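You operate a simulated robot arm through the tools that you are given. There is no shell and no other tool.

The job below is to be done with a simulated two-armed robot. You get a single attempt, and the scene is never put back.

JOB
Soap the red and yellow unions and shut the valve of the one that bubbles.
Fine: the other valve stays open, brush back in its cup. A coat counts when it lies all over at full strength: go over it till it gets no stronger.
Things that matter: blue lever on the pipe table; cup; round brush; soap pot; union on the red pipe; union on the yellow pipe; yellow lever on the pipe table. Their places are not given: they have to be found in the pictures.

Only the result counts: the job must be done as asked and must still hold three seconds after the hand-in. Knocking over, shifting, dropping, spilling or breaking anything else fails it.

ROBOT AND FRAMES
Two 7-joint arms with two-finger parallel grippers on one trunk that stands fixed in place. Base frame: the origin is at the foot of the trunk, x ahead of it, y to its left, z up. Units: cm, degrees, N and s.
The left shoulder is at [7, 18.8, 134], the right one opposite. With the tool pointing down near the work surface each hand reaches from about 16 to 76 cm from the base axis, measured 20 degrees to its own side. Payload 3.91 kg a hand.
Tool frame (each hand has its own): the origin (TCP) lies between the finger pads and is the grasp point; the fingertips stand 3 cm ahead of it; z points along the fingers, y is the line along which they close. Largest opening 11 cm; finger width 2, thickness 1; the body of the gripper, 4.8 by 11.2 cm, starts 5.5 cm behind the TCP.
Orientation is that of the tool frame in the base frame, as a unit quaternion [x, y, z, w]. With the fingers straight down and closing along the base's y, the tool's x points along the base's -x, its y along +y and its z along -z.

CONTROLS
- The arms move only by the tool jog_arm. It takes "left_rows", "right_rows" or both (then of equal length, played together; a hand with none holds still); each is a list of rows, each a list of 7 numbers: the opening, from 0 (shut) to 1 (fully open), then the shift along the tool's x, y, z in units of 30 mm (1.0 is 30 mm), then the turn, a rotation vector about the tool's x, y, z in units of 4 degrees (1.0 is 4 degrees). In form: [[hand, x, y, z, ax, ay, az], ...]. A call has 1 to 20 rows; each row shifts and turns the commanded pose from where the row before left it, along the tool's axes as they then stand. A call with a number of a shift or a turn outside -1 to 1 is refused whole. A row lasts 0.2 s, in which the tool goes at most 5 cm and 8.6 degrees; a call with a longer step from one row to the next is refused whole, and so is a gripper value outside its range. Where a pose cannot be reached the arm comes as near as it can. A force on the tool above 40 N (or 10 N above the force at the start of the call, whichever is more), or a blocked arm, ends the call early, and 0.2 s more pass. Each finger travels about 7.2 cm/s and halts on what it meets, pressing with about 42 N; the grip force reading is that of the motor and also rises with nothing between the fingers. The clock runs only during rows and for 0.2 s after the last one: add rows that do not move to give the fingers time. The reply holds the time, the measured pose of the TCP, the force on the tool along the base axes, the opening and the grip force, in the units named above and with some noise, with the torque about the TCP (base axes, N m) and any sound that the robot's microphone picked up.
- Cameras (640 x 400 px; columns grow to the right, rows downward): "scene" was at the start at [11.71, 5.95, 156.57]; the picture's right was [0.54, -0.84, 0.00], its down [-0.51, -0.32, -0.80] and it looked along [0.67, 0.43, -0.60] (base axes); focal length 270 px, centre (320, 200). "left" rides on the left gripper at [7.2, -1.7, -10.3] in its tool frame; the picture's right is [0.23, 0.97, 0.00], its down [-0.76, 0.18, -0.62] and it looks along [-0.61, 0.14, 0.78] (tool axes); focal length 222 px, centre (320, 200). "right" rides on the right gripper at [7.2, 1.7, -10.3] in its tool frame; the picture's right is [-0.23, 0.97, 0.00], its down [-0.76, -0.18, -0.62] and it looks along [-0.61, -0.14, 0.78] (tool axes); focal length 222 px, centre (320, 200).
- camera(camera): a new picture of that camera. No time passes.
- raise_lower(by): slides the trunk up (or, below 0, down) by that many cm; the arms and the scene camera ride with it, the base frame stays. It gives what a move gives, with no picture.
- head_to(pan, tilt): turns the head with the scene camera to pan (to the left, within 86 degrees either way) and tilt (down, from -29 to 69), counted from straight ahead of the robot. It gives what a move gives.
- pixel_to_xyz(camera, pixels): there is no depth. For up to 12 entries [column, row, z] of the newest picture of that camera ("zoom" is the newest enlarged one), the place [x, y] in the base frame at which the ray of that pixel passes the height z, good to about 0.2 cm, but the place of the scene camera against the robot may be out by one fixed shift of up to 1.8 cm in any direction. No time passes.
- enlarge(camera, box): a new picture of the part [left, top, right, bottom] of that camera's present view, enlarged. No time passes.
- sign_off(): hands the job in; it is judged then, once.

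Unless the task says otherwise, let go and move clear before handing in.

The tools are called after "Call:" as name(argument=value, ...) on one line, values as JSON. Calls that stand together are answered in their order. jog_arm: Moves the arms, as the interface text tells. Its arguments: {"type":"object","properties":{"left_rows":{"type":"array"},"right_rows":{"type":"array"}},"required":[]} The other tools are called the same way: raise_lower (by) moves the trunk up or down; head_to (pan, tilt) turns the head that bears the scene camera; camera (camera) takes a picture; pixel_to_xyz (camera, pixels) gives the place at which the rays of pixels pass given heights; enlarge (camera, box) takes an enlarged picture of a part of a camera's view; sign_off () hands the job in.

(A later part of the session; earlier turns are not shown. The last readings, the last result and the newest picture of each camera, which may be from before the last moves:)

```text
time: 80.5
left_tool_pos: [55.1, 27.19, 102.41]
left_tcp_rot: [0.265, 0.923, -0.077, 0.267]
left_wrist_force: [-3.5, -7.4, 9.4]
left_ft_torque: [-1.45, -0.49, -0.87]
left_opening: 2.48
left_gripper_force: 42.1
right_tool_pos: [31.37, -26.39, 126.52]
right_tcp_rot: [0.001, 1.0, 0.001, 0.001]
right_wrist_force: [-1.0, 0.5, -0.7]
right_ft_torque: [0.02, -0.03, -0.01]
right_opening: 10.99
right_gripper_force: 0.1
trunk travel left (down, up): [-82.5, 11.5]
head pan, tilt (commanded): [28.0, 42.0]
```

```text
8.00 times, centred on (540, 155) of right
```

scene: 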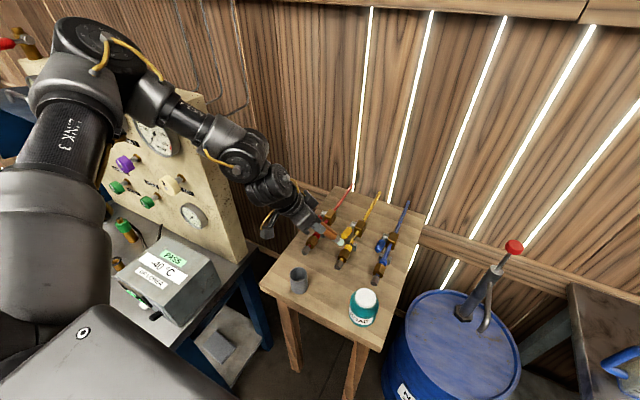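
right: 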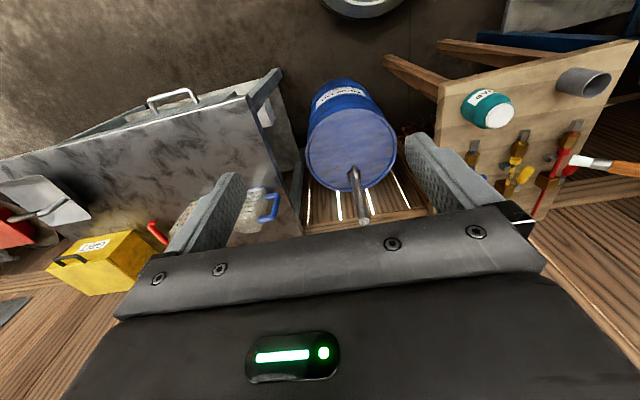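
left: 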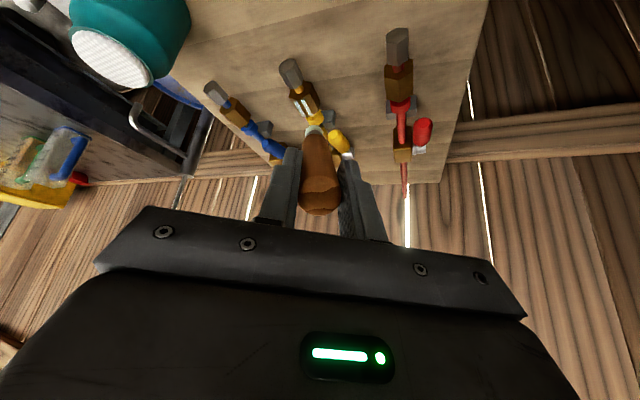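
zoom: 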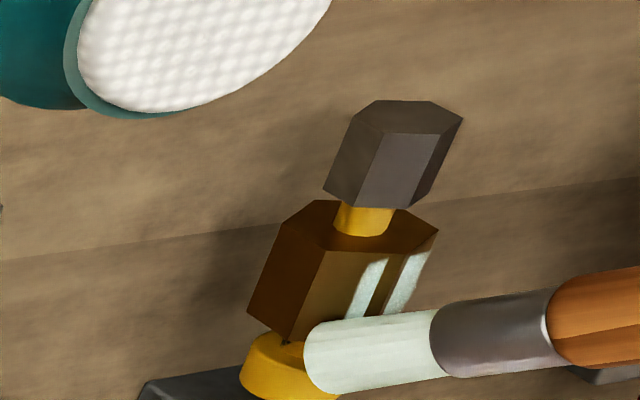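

Contact is about 10 N along this pass. I'll finish the pass back and forth on both strips, then lift to check.

Call:
jog_arm(left_rows=[[0, 0.118, -0.143, -0.074, 0, 0, 0], [0, 0.118, -0.143, -0.074, 0, 0, 0], [0, 0.118, -0.143, -0.074, 0, 0, 0], [0, 0.118, -0.143, -0.074, 0, 0, 0], [0, 0.11, 0.12, -0.06, 0, 0, 0], [0, -0.118, 0.143, 0.074, 0, 0, 0], [0, -0.118, 0.143, 0.074, 0, 0, 0], [0, -0.118, 0.143, 0.074, 0, 0, 0], [0, -0.118, 0.143, 0.074, 0, 0, 0], [0, 0.118, -0.143, -0.074, 0, 0, 0], [0, 0.118, -0.143, -0.074, 0, 0, 0], [0, 0.118, -0.143, -0.074, 0, 0, 0], [0, 0.118, -0.143, -0.074, 0, 0, 0], [0, -0.1, 0.5, -0.7, 0, 0, 0], [0, -0.1, 0.5, -0.7, 0, 0, 0]])

Call:
enlarge(camera="scene", box=[335, 215, 365, 245])

Call:
enlarge(camera="left", box=[240, 60, 340, 140])

Call:
camera(camera="left")

```text
time: 83.7
left_tool_pos: [52.82, 30.77, 106.32]
left_tcp_rot: [0.264, 0.924, -0.078, 0.266]
left_wrist_force: [0.0, 0.1, -0.2]
left_ft_torque: [0.04, -0.01, -0.03]
left_opening: 2.46
left_gripper_force: 42.2
right_tool_pos: [31.5, -26.17, 126.47]
right_tcp_rot: [0.001, 1.0, 0.0, 0.0]
right_wrist_force: [0.1, -0.5, 0.3]
right_ft_torque: [0.0, -0.01, 0.01]
right_opening: 11.03
right_gripper_force: 0.0
trunk travel left (down, up): [-82.5, 11.5]
head pan, tilt (commanded): [28.0, 42.0]
```

```text
13.33 times, centred on (350, 230) of scene
```

zoom: 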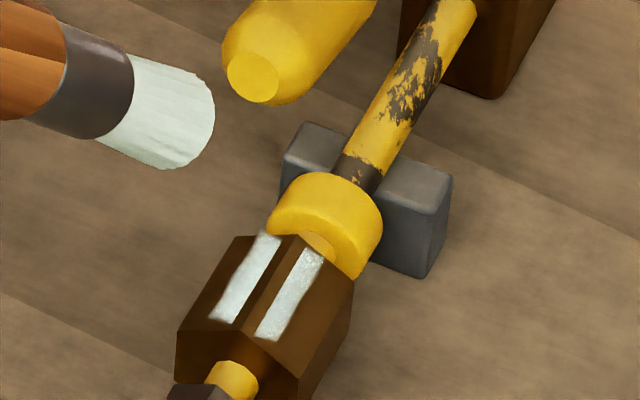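

```text
5.00 times, centred on (290, 100) of left
```

zoom: 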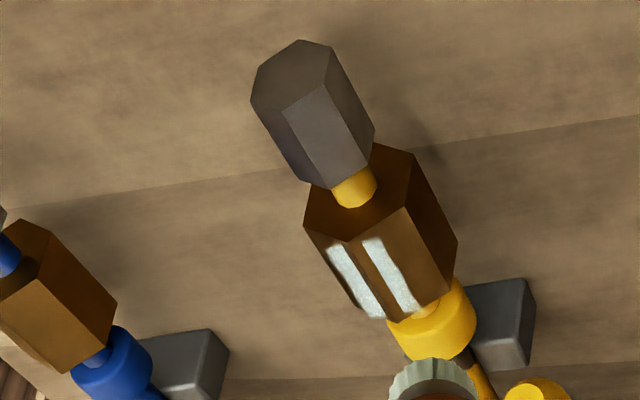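

```text
taken
```

left: 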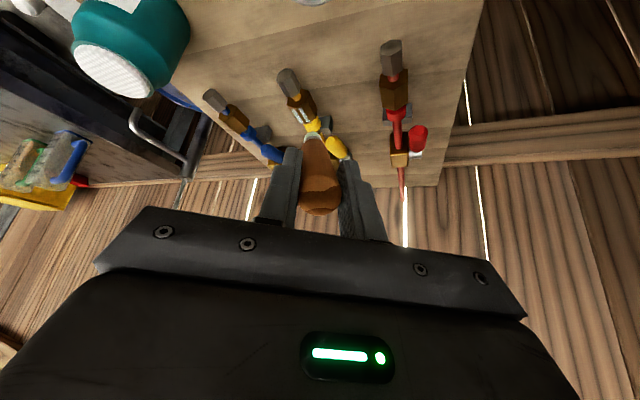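

The yellow coat no longer changes, so it's at full strength, and no bubbles show there so far. Next I'll move to the red union, 12 cm to the left.

Call:
jog_arm(left_rows=[[0, 0.302, 0.602, -0.045, 0, 0, 0], [0, 0.302, 0.602, -0.045, 0, 0, 0], [0, 0.302, 0.602, -0.045, 0, 0, 0], [0, 0.302, 0.602, -0.045, 0, 0, 0]])

Call:
enlarge(camera="scene", box=[290, 185, 370, 245])

Call:
enlarge(camera="left", box=[250, 50, 370, 150])

Call:
enlarge(camera="right", box=[510, 110, 620, 190])

```text
time: 84.7
left_tool_pos: [53.78, 38.64, 104.58]
left_tcp_rot: [0.264, 0.923, -0.078, 0.267]
left_wrist_force: [0.5, -0.5, 0.2]
left_ft_torque: [-0.03, -0.01, -0.01]
left_opening: 2.45
left_gripper_force: 42.1
right_tool_pos: [31.73, -26.13, 126.71]
right_tcp_rot: [0.002, 1.0, -0.001, -0.001]
right_wrist_force: [1.1, -0.3, -0.6]
right_ft_torque: [-0.02, -0.02, -0.03]
right_opening: 10.96
right_gripper_force: 0.0
trunk travel left (down, up): [-82.5, 11.5]
head pan, tilt (commanded): [28.0, 42.0]
```

```text
6.67 times, centred on (330, 215) of scene
```

zoom: 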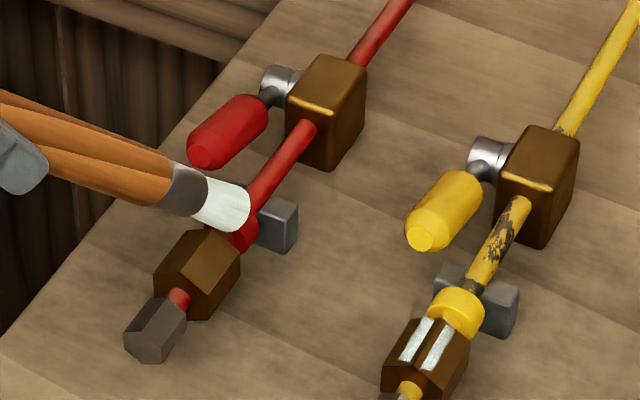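

```text
4.00 times, centred on (310, 100) of left
```

zoom: 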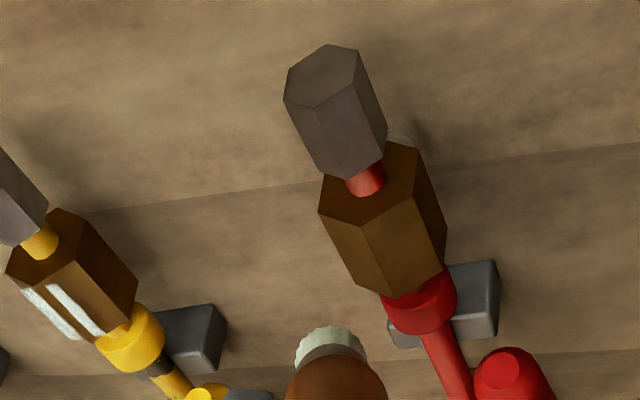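

```text
5.00 times, centred on (565, 150) of right
```

zoom: 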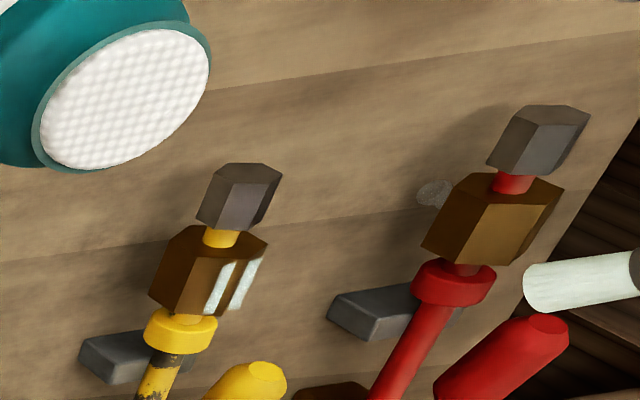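

The brush is above the red union with a faint old stain on the table beside it (right zoom (435,193)). I'll lower it to make contact.

Call:
jog_arm(left_rows=[[0, 0.16, 0, 0.253, 0, 0, 0], [0, 0.142, 0, 0.225, 0, 0, 0], [0, 0, 0, 0, 0, 0, 0]])

Call:
enlarge(camera="scene", box=[300, 195, 360, 245])

Call:
enlarge(camera="left", box=[260, 50, 380, 150])

Call:
enlarge(camera="right", box=[550, 110, 620, 170])

```text
time: 85.5
left_tool_pos: [53.89, 38.64, 103.01]
left_tcp_rot: [0.265, 0.923, -0.078, 0.267]
left_wrist_force: [0.2, -1.1, -0.2]
left_ft_torque: [0.0, 0.0, 0.04]
left_opening: 2.48
left_gripper_force: 41.7
right_tool_pos: [31.58, -26.27, 126.57]
right_tcp_rot: [0.002, 1.0, 0.0, 0.0]
right_wrist_force: [-0.4, 0.7, 0.6]
right_ft_torque: [-0.01, 0.0, -0.01]
right_opening: 10.99
right_gripper_force: 0.0
trunk travel left (down, up): [-82.5, 11.5]
head pan, tilt (commanded): [28.0, 42.0]
```

```text
8.00 times, centred on (330, 220) of scene
```

zoom: 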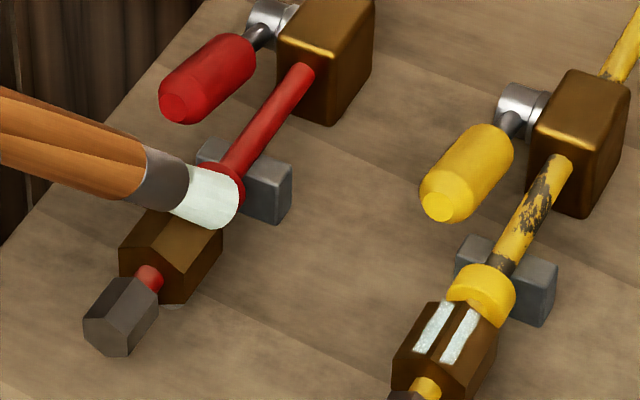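

```text
4.00 times, centred on (320, 100) of left
```

zoom: 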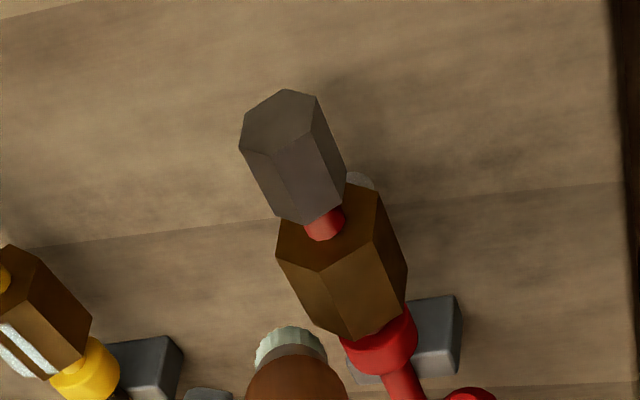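

```text
6.67 times, centred on (585, 140) of right
```

zoom: 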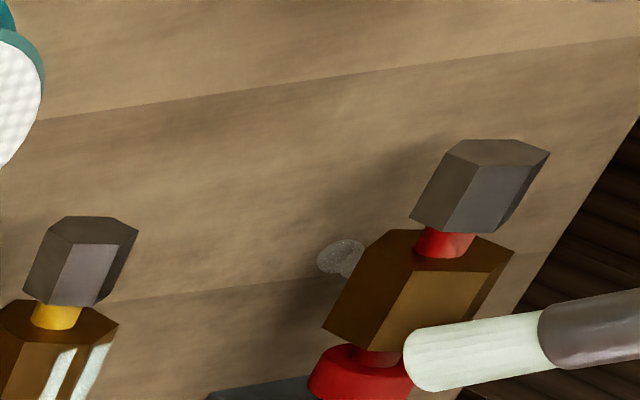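

The tip is past the union toward the collar (left zoom tip (290,340) vs ridge (335,262)-(355,338)). I'll shift it back toward the cap by about 1.8 cm and lower to contact.

Call:
jog_arm(left_rows=[[0, 0.176, -0.215, -0.11, 0, 0, 0], [0, 0.176, -0.215, -0.11, 0, 0, 0], [0, 0.089, 0, 0.141, 0, 0, 0], [0, 0, 0, 0, 0, 0, 0]])

Call:
enlarge(camera="scene", box=[300, 195, 360, 245])

Call:
enlarge(camera="left", box=[260, 60, 380, 160])

Call:
enlarge(camera="right", box=[550, 110, 620, 170])

```text
time: 86.5
left_tool_pos: [51.98, 38.18, 102.36]
left_tcp_rot: [0.265, 0.924, -0.078, 0.266]
left_wrist_force: [0.0, -0.4, -1.0]
left_ft_torque: [0.02, 0.0, 0.0]
left_opening: 2.48
left_gripper_force: 42.1
right_tool_pos: [31.66, -26.2, 126.46]
right_tcp_rot: [0.001, 1.0, 0.0, 0.0]
right_wrist_force: [-0.6, -0.5, 1.0]
right_ft_torque: [0.01, -0.03, -0.03]
right_opening: 10.98
right_gripper_force: 0.0
trunk travel left (down, up): [-82.5, 11.5]
head pan, tilt (commanded): [28.0, 42.0]
```

```text
8.00 times, centred on (330, 220) of scene
```

zoom: 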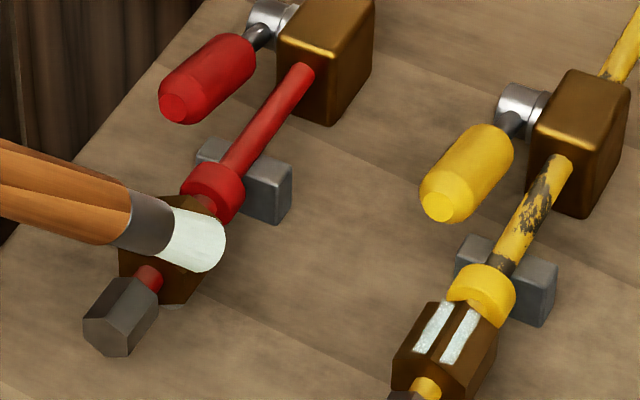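

```text
4.00 times, centred on (320, 110) of left
```

zoom: 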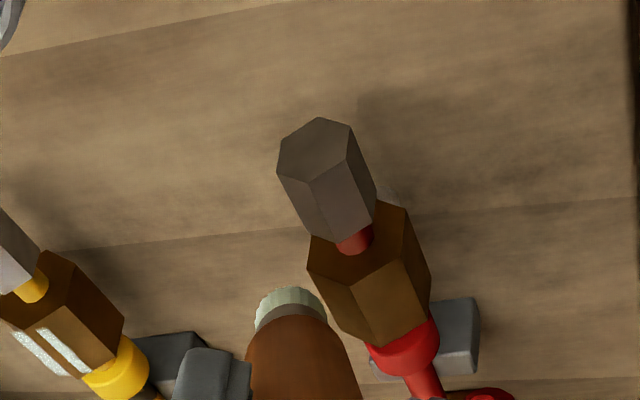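

```text
6.67 times, centred on (585, 140) of right
```

zoom: 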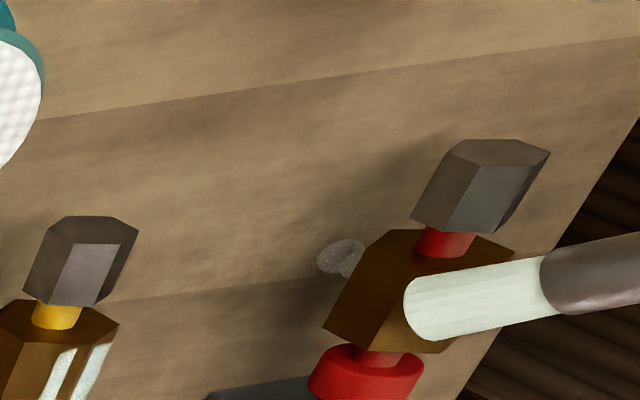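

The tip now appears at left-zoom (290,300), so the brush has pivoted forward in the grip from the repeated pressing. I'll triangulate the tip again.

Call:
pixel_to_xyz(camera="zoom", pixels=[[408, 312, 91], [408, 312, 92], [408, 312, 93], [408, 312, 94], [542, 282, 93], [542, 282, 95]])

Call:
pixel_to_xyz(camera="left", pixels=[[312.5, 135, 91], [312.5, 135, 92], [312.5, 135, 93], [312.5, 135, 94], [334, 128, 89], [334, 128, 90]])

Call:
camera(camera="left")

```text
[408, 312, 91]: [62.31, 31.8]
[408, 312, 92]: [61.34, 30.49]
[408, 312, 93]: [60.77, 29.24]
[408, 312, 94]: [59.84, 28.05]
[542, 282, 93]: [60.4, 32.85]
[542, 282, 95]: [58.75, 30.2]
```

```text
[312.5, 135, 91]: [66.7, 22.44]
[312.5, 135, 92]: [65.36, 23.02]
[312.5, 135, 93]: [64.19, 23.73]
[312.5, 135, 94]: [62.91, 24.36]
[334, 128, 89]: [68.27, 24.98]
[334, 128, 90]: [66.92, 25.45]
```

```text
taken
```

left: 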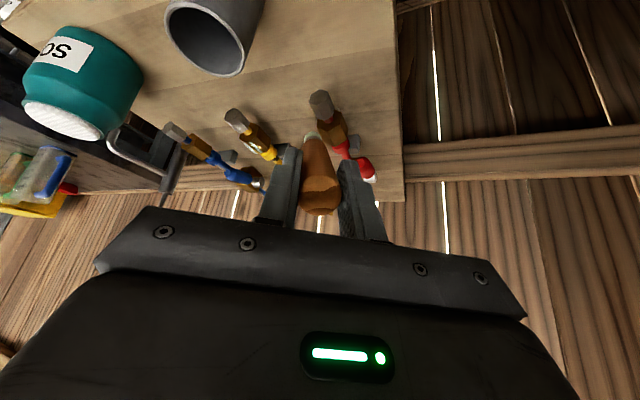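

Those left rays used an older picture; I've now taken a fresh one, so I'll recompute.

Call:
pixel_to_xyz(camera="left", pixels=[[311, 136, 90], [311, 136, 91], [311, 136, 92], [311, 136, 93], [331, 127, 88], [331, 127, 89], [331, 127, 90], [331, 127, 91]])

Call:
enlarge(camera="left", box=[280, 80, 370, 230])

```text
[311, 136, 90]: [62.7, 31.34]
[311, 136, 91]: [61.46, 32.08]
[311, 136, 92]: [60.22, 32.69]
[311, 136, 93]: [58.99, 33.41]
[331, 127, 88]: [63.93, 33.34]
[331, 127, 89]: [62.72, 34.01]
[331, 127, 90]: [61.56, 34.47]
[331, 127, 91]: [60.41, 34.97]
```

```text
2.67 times, centred on (325, 155) of left
```

zoom: 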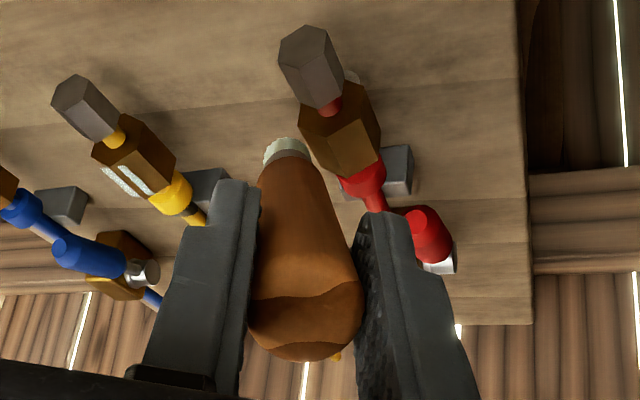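

Both views agree: the tip is at about (62.0,32.0,90.9), which is 1.7 cm right of the red union's axis. I'll shift it left onto the ridge and press lightly.

Call:
jog_arm(left_rows=[[0, 0.286, 0.39, -0.3, 0, 0, 0], [0, 0.06, 0, 0.095, 0, 0, 0], [0, 0, 0, 0, 0, 0, 0]])

Call:
enlarge(camera="scene", box=[300, 195, 360, 245])

Call:
enlarge(camera="left", box=[280, 80, 380, 180])

Call:
enlarge(camera="right", box=[550, 110, 620, 170])

```text
time: 87.3
left_tool_pos: [51.64, 39.73, 102.36]
left_tcp_rot: [0.265, 0.923, -0.078, 0.267]
left_wrist_force: [-0.7, -0.1, 0.9]
left_ft_torque: [0.03, 0.01, 0.01]
left_opening: 2.5
left_gripper_force: 42.2
right_tool_pos: [31.52, -26.41, 126.39]
right_tcp_rot: [0.002, 1.0, 0.001, 0.0]
right_wrist_force: [-0.1, 0.1, 0.6]
right_ft_torque: [0.02, 0.01, 0.02]
right_opening: 11.01
right_gripper_force: 0.0
trunk travel left (down, up): [-82.5, 11.5]
head pan, tilt (commanded): [28.0, 42.0]
```

```text
8.00 times, centred on (330, 220) of scene
```

zoom: 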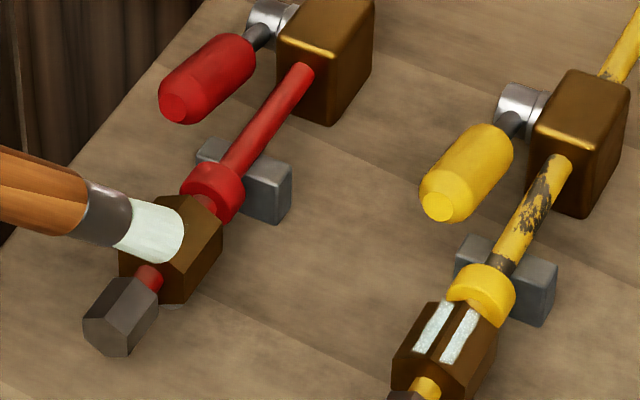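

```text
4.00 times, centred on (330, 130) of left
```

zoom: 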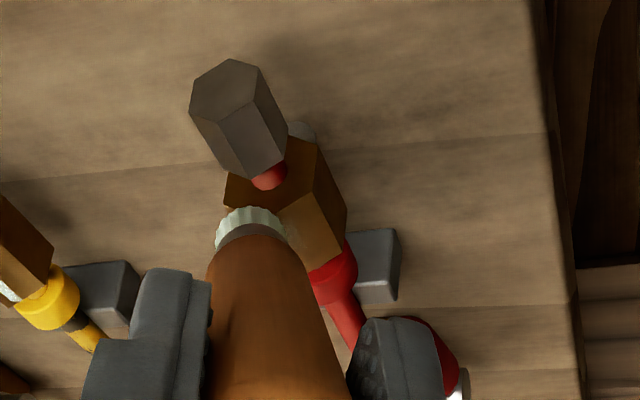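

```text
6.67 times, centred on (585, 140) of right
```

zoom: 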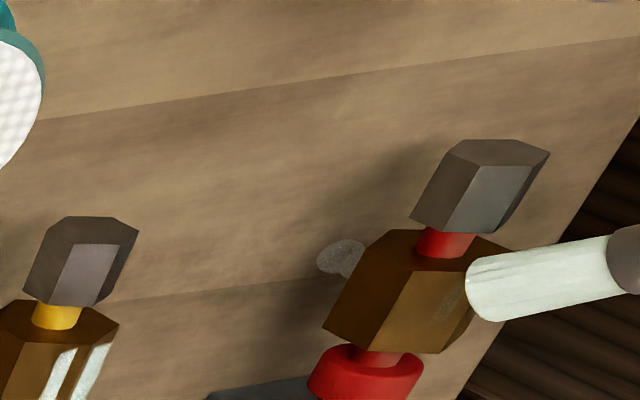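

A faint strip has begun on the red union (right zoom (450,310)). I'll lower slightly and stroke along its length.

Call:
jog_arm(left_rows=[[0, 0.036, 0, 0.056, 0, 0, 0], [0, -0.118, 0.143, 0.074, 0, 0, 0], [0, -0.118, 0.143, 0.074, 0, 0, 0], [0, -0.118, 0.143, 0.074, 0, 0, 0], [0, -0.118, 0.143, 0.074, 0, 0, 0], [0, 0.118, -0.143, -0.074, 0, 0, 0], [0, 0.118, -0.143, -0.074, 0, 0, 0], [0, 0.118, -0.143, -0.074, 0, 0, 0], [0, 0.118, -0.143, -0.074, 0, 0, 0]])

Call:
enlarge(camera="left", box=[280, 80, 380, 180])

Call:
enlarge(camera="right", box=[550, 110, 620, 170])

Call:
enlarge(camera="scene", box=[300, 195, 360, 245])

```text
time: 88.4
left_tool_pos: [52.93, 39.87, 102.61]
left_tcp_rot: [0.269, 0.922, -0.08, 0.267]
left_wrist_force: [-29.3, 9.9, 32.3]
left_ft_torque: [-0.73, 0.74, -0.84]
left_opening: 2.5
left_gripper_force: 41.9
right_tool_pos: [30.95, -26.57, 126.69]
right_tcp_rot: [0.004, 1.0, 0.001, 0.003]
right_wrist_force: [0.8, 0.0, -0.1]
right_ft_torque: [-0.01, -0.01, -0.05]
right_opening: 10.99
right_gripper_force: 0.1
trunk travel left (down, up): [-82.5, 11.5]
head pan, tilt (commanded): [28.0, 42.0]
stopped in row 5 (left hand): the force on the tool passed its limit at 41 N (the readings are from after the stop); the commanded pose is now the measured one
```

```text
4.00 times, centred on (330, 130) of left
```

zoom: 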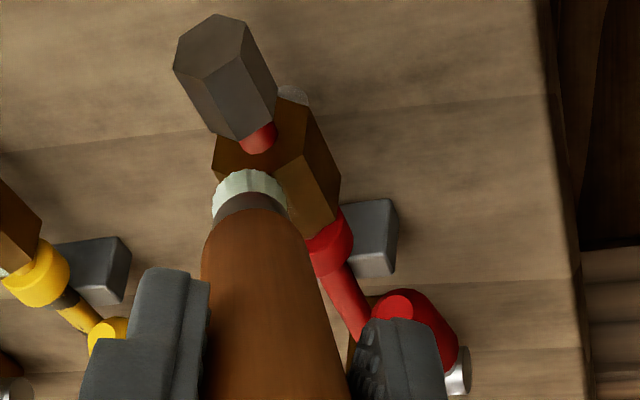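

```text
6.67 times, centred on (585, 140) of right
```

zoom: 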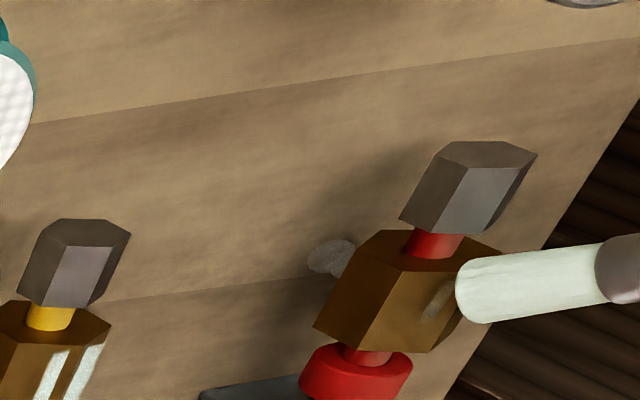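

```text
8.00 times, centred on (330, 220) of scene
```

zoom: 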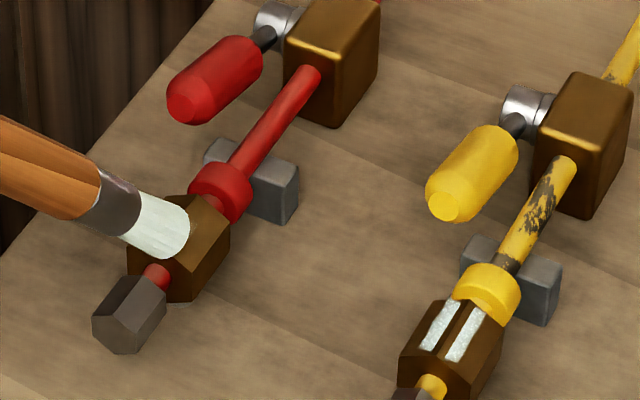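

The forward push caught at the union's edge (41 N), so I'll back off. From now on I'll lift, go to the collar end and drag the bristles back toward the cap.

Call:
jog_arm(left_rows=[[0, 0.1, -0.15, -0.2, 0, 0, 0], [0, -0.05, 0, -0.25, 0, 0, 0], [0, 0, 0, 0, 0, 0, 0]])

Call:
camera(camera="left")

Call:
enlarge(camera="right", box=[540, 100, 640, 180])

```text
time: 89.2
left_tool_pos: [52.42, 40.23, 103.33]
left_tcp_rot: [0.265, 0.923, -0.078, 0.268]
left_wrist_force: [0.0, 0.2, -0.9]
left_ft_torque: [-0.01, -0.03, -0.02]
left_opening: 2.44
left_gripper_force: 41.7
right_tool_pos: [31.55, -26.39, 126.55]
right_tcp_rot: [0.002, 1.0, -0.001, 0.001]
right_wrist_force: [-0.1, 0.2, 1.1]
right_ft_torque: [0.03, -0.01, 0.03]
right_opening: 11.01
right_gripper_force: 0.1
trunk travel left (down, up): [-82.5, 11.5]
head pan, tilt (commanded): [28.0, 42.0]
```

```text
taken
```

left: 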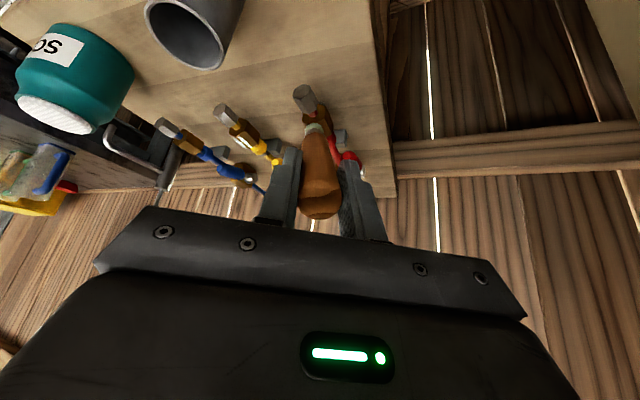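

```text
5.00 times, centred on (590, 140) of right
```

zoom: 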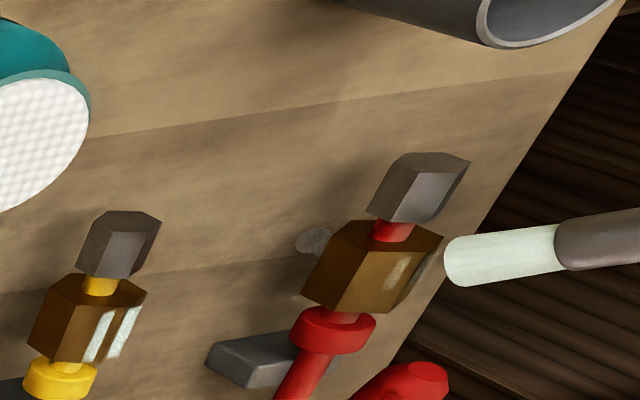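

The robot is back at rest and partial strips show on the red union. I'll triangulate the tip again before continuing.

Call:
pixel_to_xyz(camera="zoom", pixels=[[447, 262, 91], [447, 262, 92], [447, 262, 93], [447, 262, 94], [370, 265, 89]])

Call:
pixel_to_xyz(camera="left", pixels=[[314, 127, 90], [314, 127, 91], [314, 127, 92], [314, 127, 93], [314, 127, 94]])

Call:
enlarge(camera="left", box=[280, 70, 380, 230])

```text
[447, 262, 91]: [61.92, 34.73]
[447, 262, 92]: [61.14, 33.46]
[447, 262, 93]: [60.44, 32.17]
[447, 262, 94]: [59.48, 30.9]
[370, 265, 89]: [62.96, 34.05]
```

```text
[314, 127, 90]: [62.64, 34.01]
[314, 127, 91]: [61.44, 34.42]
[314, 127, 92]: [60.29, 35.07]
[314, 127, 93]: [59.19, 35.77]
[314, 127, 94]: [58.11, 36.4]
```

```text
2.50 times, centred on (330, 150) of left
```

zoom: 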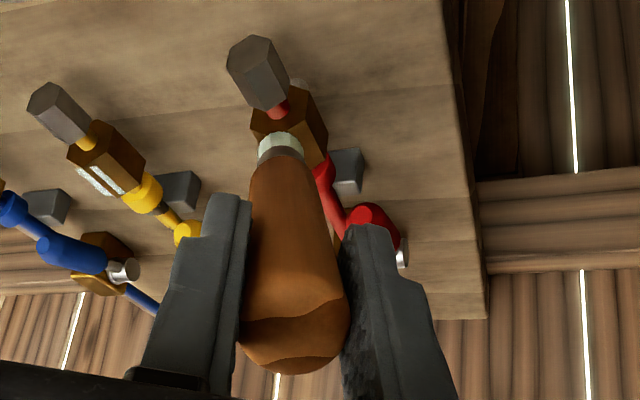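

The tip is at about (61.5,34.5,91.2), near the cap end and slightly left. I'll lift, move over the collar end, lower to contact and then drag back toward the cap.

Call:
jog_arm(left_rows=[[0, -0.142, 0, -0.225, 0, 0, 0], [0, -0.343, 0.21, 0.216, 0, 0, 0], [0, -0.343, 0.21, 0.216, 0, 0, 0], [0, 0.16, 0, 0.253, 0, 0, 0], [0, 0, 0, 0, 0, 0, 0]])

Call:
enlarge(camera="right", box=[550, 110, 620, 170])

Call:
enlarge(camera="left", box=[280, 70, 380, 150])

```text
time: 90.4
left_tool_pos: [55.21, 39.79, 103.37]
left_tcp_rot: [0.267, 0.922, -0.079, 0.267]
left_wrist_force: [0.7, -0.6, -1.3]
left_ft_torque: [0.0, 0.04, -0.01]
left_opening: 2.45
left_gripper_force: 41.7
right_tool_pos: [31.4, -26.58, 126.56]
right_tcp_rot: [0.003, 1.0, 0.0, 0.001]
right_wrist_force: [-0.2, -0.1, 0.1]
right_ft_torque: [0.02, 0.01, 0.03]
right_opening: 11.01
right_gripper_force: 0.0
trunk travel left (down, up): [-82.5, 11.5]
head pan, tilt (commanded): [28.0, 42.0]
```

```text
6.67 times, centred on (585, 140) of right
```

zoom: 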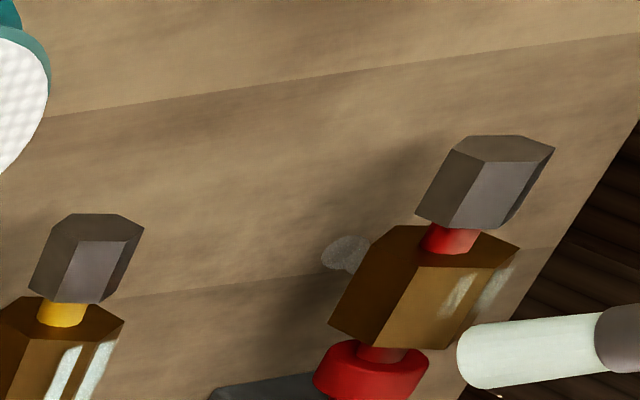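

```text
5.00 times, centred on (330, 110) of left
```

zoom: 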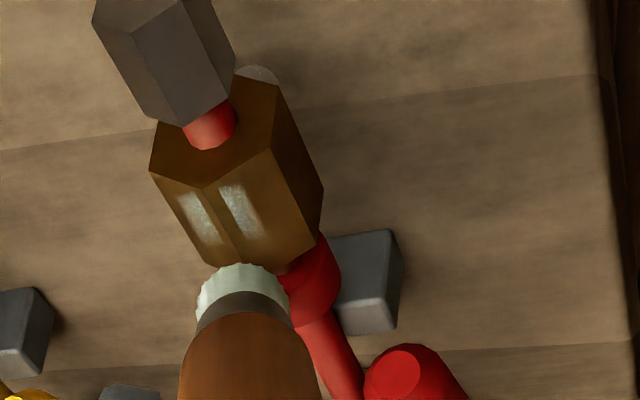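

The two strips are visible on the red union, strongest at the cap half. I'll lower to contact and drag backward.

Call:
jog_arm(left_rows=[[0, 0.089, 0, 0.141, 0, 0, 0], [0, 0, 0, 0, 0, 0, 0]])

```text
time: 91.0
left_tool_pos: [55.22, 39.77, 102.85]
left_tcp_rot: [0.267, 0.923, -0.078, 0.267]
left_wrist_force: [0.9, -0.1, 0.0]
left_ft_torque: [0.01, -0.02, 0.0]
left_opening: 2.44
left_gripper_force: 41.8
right_tool_pos: [31.43, -26.58, 126.48]
right_tcp_rot: [0.002, 1.0, 0.001, 0.001]
right_wrist_force: [0.8, 0.3, -0.1]
right_ft_torque: [-0.01, 0.01, -0.01]
right_opening: 10.99
right_gripper_force: 0.0
trunk travel left (down, up): [-82.5, 11.5]
head pan, tilt (commanded): [28.0, 42.0]
```

Call:
jog_arm(left_rows=[[0, 0.071, 0, 0.112, 0, 0, 0], [0, 0, 0, 0, 0, 0, 0]])

Call:
enlarge(camera="right", box=[550, 110, 620, 170])

Call:
enlarge(camera="left", box=[280, 70, 380, 150])

```text
time: 91.6
left_tool_pos: [55.21, 39.72, 102.68]
left_tcp_rot: [0.266, 0.922, -0.078, 0.27]
left_wrist_force: [-4.9, 2.9, 19.2]
left_ft_torque: [-0.79, -1.15, 0.0]
left_opening: 2.47
left_gripper_force: 41.8
right_tool_pos: [31.27, -26.39, 126.49]
right_tcp_rot: [0.003, 1.0, 0.0, 0.002]
right_wrist_force: [0.0, -0.7, -0.6]
right_ft_torque: [-0.01, 0.0, 0.01]
right_opening: 11.01
right_gripper_force: 0.0
trunk travel left (down, up): [-82.5, 11.5]
head pan, tilt (commanded): [28.0, 42.0]
```

```text
6.67 times, centred on (585, 140) of right
```

zoom: 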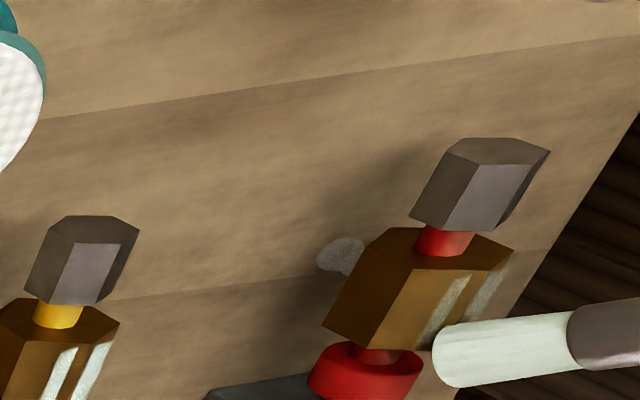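

```text
5.00 times, centred on (330, 110) of left
```

zoom: 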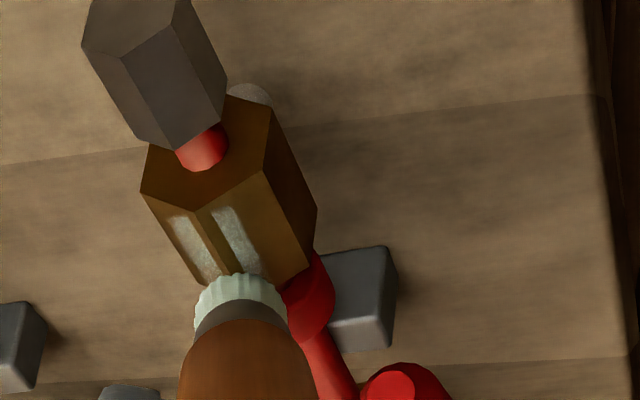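

Contact at 19 N on the collar end. I'll drag back toward the cap in one smooth stroke.

Call:
jog_arm(left_rows=[[0, 0.08, -0.12, -0.09, 0, 0, 0], [0, 0.098, -0.12, -0.061, 0, 0, 0], [0, 0.098, -0.12, -0.061, 0, 0, 0], [0, 0.098, -0.12, -0.061, 0, 0, 0], [0, 0.098, -0.12, -0.061, 0, 0, 0], [0, 0.098, -0.12, -0.061, 0, 0, 0]])

Call:
enlarge(camera="right", box=[550, 110, 620, 170])

Call:
enlarge(camera="left", box=[280, 70, 380, 150])

```text
time: 93.0
left_tool_pos: [52.44, 39.31, 102.38]
left_tcp_rot: [0.266, 0.923, -0.079, 0.265]
left_wrist_force: [0.6, 0.2, -0.5]
left_ft_torque: [0.0, 0.01, 0.03]
left_opening: 2.44
left_gripper_force: 41.9
right_tool_pos: [31.55, -26.36, 126.54]
right_tcp_rot: [0.003, 1.0, -0.001, 0.0]
right_wrist_force: [0.0, 0.3, 0.8]
right_ft_torque: [0.05, 0.0, 0.04]
right_opening: 11.02
right_gripper_force: 0.0
trunk travel left (down, up): [-82.5, 11.5]
head pan, tilt (commanded): [28.0, 42.0]
```

```text
6.67 times, centred on (585, 140) of right
```

zoom: 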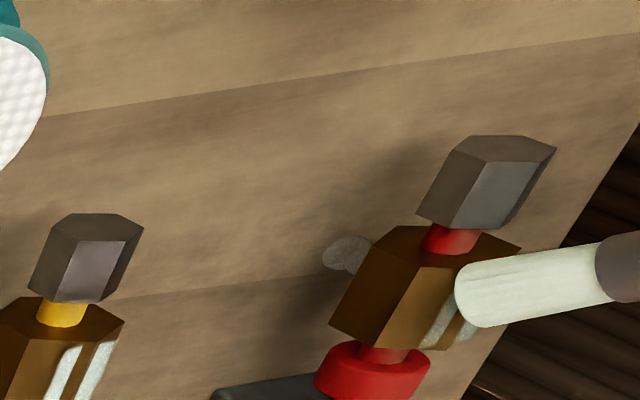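

```text
5.00 times, centred on (330, 110) of left
```

zoom: 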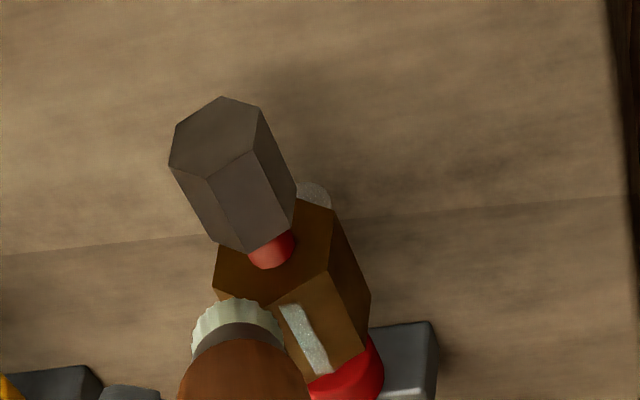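

The strip is getting denser. I'll repeat the lift–forward–lower–drag loop twice, the second slightly further left.

Call:
jog_arm(left_rows=[[0, -0.16, 0, -0.253, 0, 0, 0], [0, -0.274, 0.335, 0.172, 0, 0, 0], [0, -0.274, 0.335, 0.172, 0, 0, 0], [0, 0.125, 0, 0.197, 0, 0, 0], [0, 0.108, -0.131, -0.068, 0, 0, 0], [0, 0.108, -0.131, -0.068, 0, 0, 0], [0, 0.108, -0.131, -0.068, 0, 0, 0], [0, 0.108, -0.131, -0.068, 0, 0, 0], [0, 0.108, -0.131, -0.068, 0, 0, 0], [0, -0.12, 0.07, -0.29, 0, 0, 0], [0, -0.274, 0.335, 0.172, 0, 0, 0], [0, -0.274, 0.335, 0.172, 0, 0, 0], [0, 0.135, 0, 0.21, 0, 0, 0], [0, 0.108, -0.131, -0.068, 0, 0, 0], [0, 0.108, -0.131, -0.068, 0, 0, 0], [0, 0.108, -0.131, -0.068, 0, 0, 0], [0, 0.108, -0.131, -0.068, 0, 0, 0], [0, 0.108, -0.131, -0.068, 0, 0, 0]])

Call:
jog_arm(left_rows=[[0, -0.1, 0.3, -0.5, 0, 0, 0], [0, -0.1, 0.3, -0.5, 0, 0, 0]])

Call:
enlarge(camera="scene", box=[305, 200, 365, 240])

Call:
enlarge(camera="left", box=[260, 60, 380, 160])

Call:
enlarge(camera="right", box=[510, 110, 610, 180])

```text
time: 96.8
left_tool_pos: [52.46, 39.44, 102.86]
left_tcp_rot: [0.267, 0.923, -0.079, 0.267]
left_wrist_force: [-1.0, -0.3, -1.2]
left_ft_torque: [-0.01, -0.02, -0.03]
left_opening: 2.45
left_gripper_force: 41.8
right_tool_pos: [31.66, -26.37, 126.55]
right_tcp_rot: [0.003, 1.0, 0.0, 0.001]
right_wrist_force: [-0.2, 0.8, -0.1]
right_ft_torque: [0.02, 0.0, 0.0]
right_opening: 11.01
right_gripper_force: 0.0
trunk travel left (down, up): [-82.5, 11.5]
head pan, tilt (commanded): [28.0, 42.0]
```

```text
time: 97.4
left_tool_pos: [52.63, 41.55, 105.77]
left_tcp_rot: [0.265, 0.923, -0.079, 0.266]
left_wrist_force: [-0.9, 0.0, -1.3]
left_ft_torque: [-0.01, -0.02, 0.01]
left_opening: 2.48
left_gripper_force: 42.5
right_tool_pos: [31.52, -26.32, 126.5]
right_tcp_rot: [0.003, 1.0, -0.001, -0.001]
right_wrist_force: [0.1, -0.4, 1.5]
right_ft_torque: [0.0, -0.02, -0.03]
right_opening: 10.99
right_gripper_force: 0.1
trunk travel left (down, up): [-82.5, 11.5]
head pan, tilt (commanded): [28.0, 42.0]
```

```text
10.00 times, centred on (335, 220) of scene
```

zoom: 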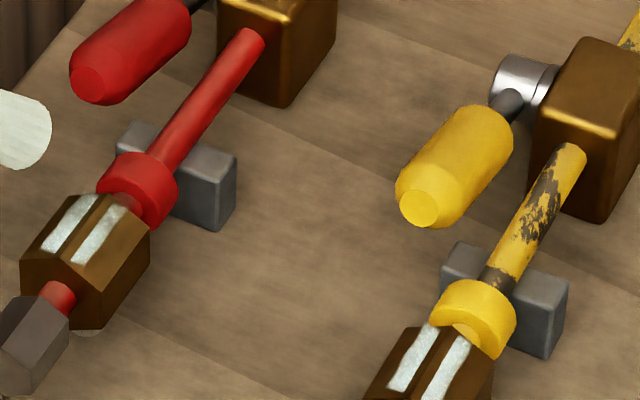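

```text
4.00 times, centred on (320, 110) of left
```

zoom: 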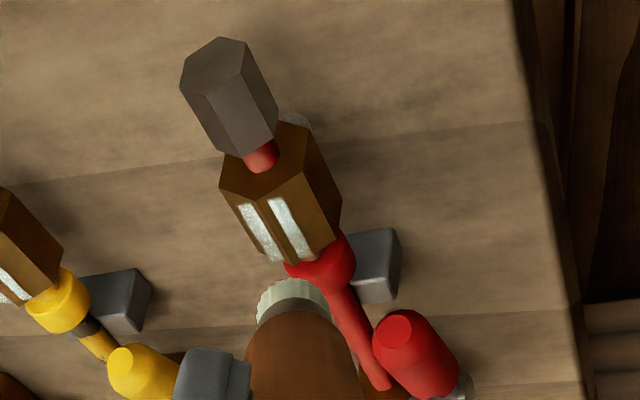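

```text
5.71 times, centred on (560, 145) of right
```

zoom: 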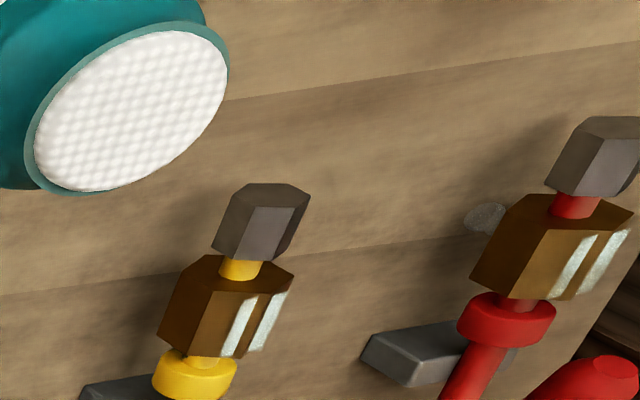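

The red strips are nearly as bright as the yellow ones and no bubbles show on either yet. I'll do two more drag loops, slightly lower, to saturate it.

Call:
jog_arm(left_rows=[[0, 0.05, -0.3, 0.4, 0, 0, 0], [0, -0.22, 0.0, 0.6, 0, 0, 0], [0, -0.37, 0.335, 0.3, 0, 0, 0], [0, 0.05, 0.1, 0.18, 0, 0, 0], [0, 0, 0, 0, 0, 0, 0]])

Call:
enlarge(camera="left", box=[260, 60, 380, 160])

Call:
enlarge(camera="right", box=[550, 110, 620, 170])

```text
time: 98.6
left_tool_pos: [55.62, 39.56, 103.17]
left_tcp_rot: [0.267, 0.923, -0.077, 0.268]
left_wrist_force: [0.0, 1.0, -0.8]
left_ft_torque: [0.01, 0.01, -0.01]
left_opening: 2.44
left_gripper_force: 41.9
right_tool_pos: [31.16, -26.74, 126.57]
right_tcp_rot: [0.002, 1.0, 0.002, 0.001]
right_wrist_force: [0.4, -0.1, 0.5]
right_ft_torque: [-0.01, 0.0, 0.02]
right_opening: 10.99
right_gripper_force: 0.0
trunk travel left (down, up): [-82.5, 11.5]
head pan, tilt (commanded): [28.0, 42.0]
```

```text
4.00 times, centred on (320, 110) of left
```

zoom: 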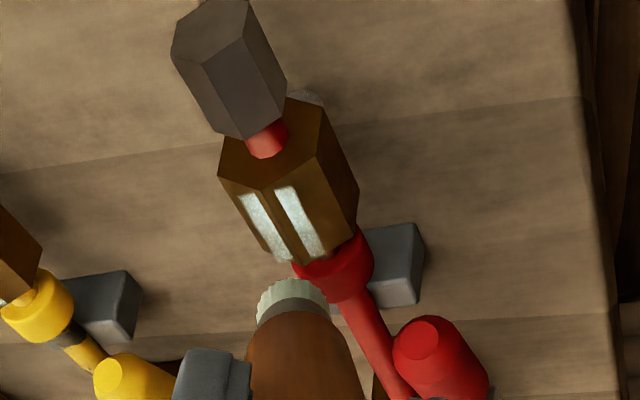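

```text
6.67 times, centred on (585, 140) of right
```

zoom: 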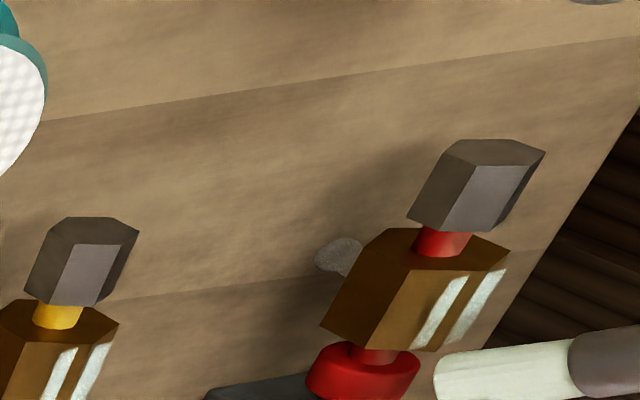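

The strips are bright with slightly softer cap ends. I'll lower and drag again through the whole length.

Call:
jog_arm(left_rows=[[0, 0.098, -0.12, -0.061, 0, 0, 0], [0, 0.107, 0, 0.168, 0, 0, 0], [0, 0.108, -0.131, -0.068, 0, 0, 0], [0, 0.108, -0.131, -0.068, 0, 0, 0], [0, 0.108, -0.131, -0.068, 0, 0, 0], [0, 0.108, -0.131, -0.068, 0, 0, 0]])

Call:
jog_arm(left_rows=[[0, -0.16, 0, -0.253, 0, 0, 0], [0, -0.25, 0.3, 0.16, 0, 0, 0], [0, -0.2, 0.35, 0.13, 0, 0, 0], [0, 0.15, 0, 0.24, 0, 0, 0], [0, 0.108, -0.131, -0.068, 0, 0, 0], [0, 0.108, -0.131, -0.068, 0, 0, 0], [0, 0.108, -0.131, -0.068, 0, 0, 0], [0, 0.108, -0.131, -0.068, 0, 0, 0]])

Call:
enlarge(camera="left", box=[260, 60, 380, 160])

Call:
enlarge(camera="right", box=[550, 110, 620, 170])

```text
time: 100.0
left_tool_pos: [53.38, 39.33, 101.99]
left_tcp_rot: [0.267, 0.923, -0.08, 0.266]
left_wrist_force: [2.0, -3.0, 2.7]
left_ft_torque: [-0.56, -0.52, -0.23]
left_opening: 2.46
left_gripper_force: 41.8
right_tool_pos: [31.61, -26.41, 126.52]
right_tcp_rot: [0.003, 1.0, 0.0, 0.0]
right_wrist_force: [0.3, -0.3, 1.1]
right_ft_torque: [0.02, 0.01, 0.01]
right_opening: 11.01
right_gripper_force: 0.0
trunk travel left (down, up): [-82.5, 11.5]
head pan, tilt (commanded): [28.0, 42.0]
```

```text
time: 101.8
left_tool_pos: [53.68, 39.56, 102.14]
left_tcp_rot: [0.267, 0.923, -0.08, 0.266]
left_wrist_force: [0.4, -1.7, 4.2]
left_ft_torque: [-0.4, -0.45, -0.1]
left_opening: 2.44
left_gripper_force: 41.0
right_tool_pos: [31.66, -26.48, 126.47]
right_tcp_rot: [0.003, 1.0, 0.001, 0.0]
right_wrist_force: [0.7, 0.9, 0.1]
right_ft_torque: [-0.01, 0.01, -0.01]
right_opening: 10.99
right_gripper_force: 0.0
trunk travel left (down, up): [-82.5, 11.5]
head pan, tilt (commanded): [28.0, 42.0]
```

```text
4.00 times, centred on (320, 110) of left
```

zoom: 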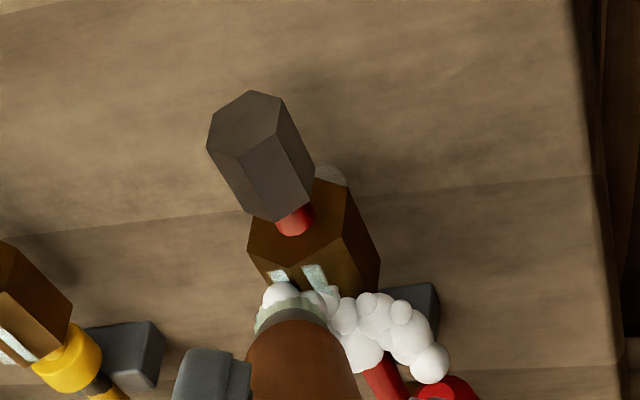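

```text
6.67 times, centred on (585, 140) of right
```

zoom: 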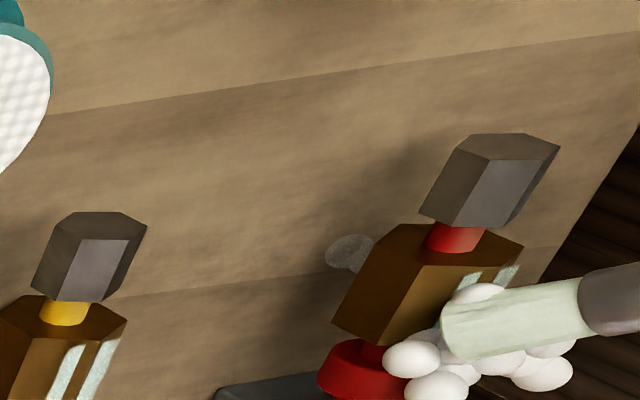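

Large white bubbles have just formed on the red union (right zoom (450,370)), so the red one leaks. I'll lift clear and compare the strengths of both coats.

Call:
jog_arm(left_rows=[[0, -0.1, 0.2, -0.6, 0, 0, 0], [0, -0.1, 0.3, -0.7, 0, 0, 0], [0, -0.1, 0.0, -0.7, 0, 0, 0]])

Call:
enlarge(camera="scene", box=[305, 190, 375, 250])

Call:
camera(camera="left")

Call:
enlarge(camera="right", box=[510, 110, 610, 180])

```text
time: 102.6
left_tool_pos: [52.28, 42.32, 107.6]
left_tcp_rot: [0.265, 0.923, -0.078, 0.267]
left_wrist_force: [0.9, 0.4, -0.2]
left_ft_torque: [0.0, 0.01, -0.02]
left_opening: 2.47
left_gripper_force: 42.2
right_tool_pos: [31.67, -26.44, 126.51]
right_tcp_rot: [0.003, 1.0, 0.0, -0.001]
right_wrist_force: [-0.1, 0.0, 0.4]
right_ft_torque: [0.0, -0.03, 0.0]
right_opening: 11.01
right_gripper_force: 0.0
trunk travel left (down, up): [-82.5, 11.5]
head pan, tilt (commanded): [28.0, 42.0]
```

```text
6.67 times, centred on (340, 220) of scene
```

zoom: 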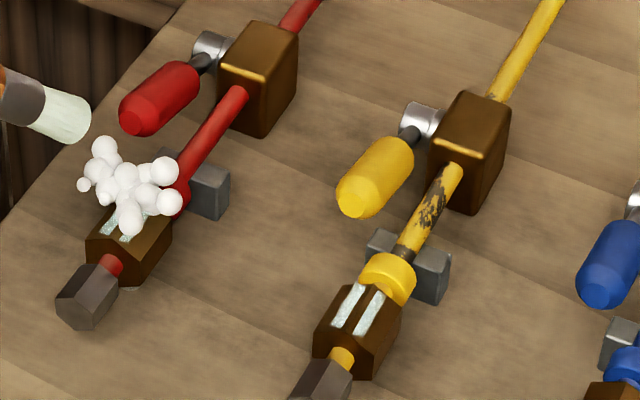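

```text
taken
```

left: 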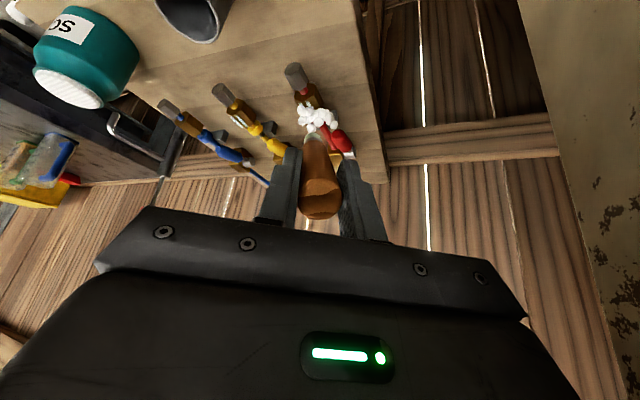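

```text
5.71 times, centred on (560, 145) of right
```

zoom: 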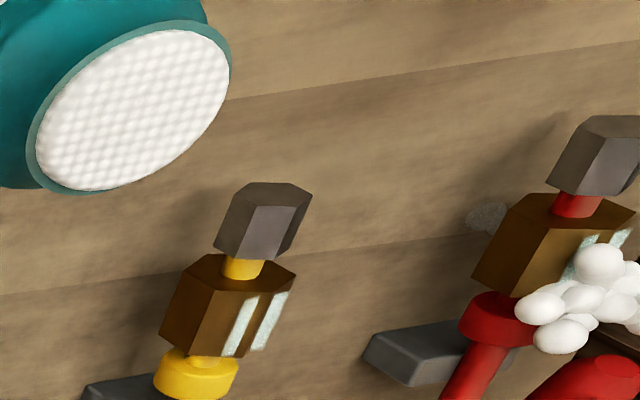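

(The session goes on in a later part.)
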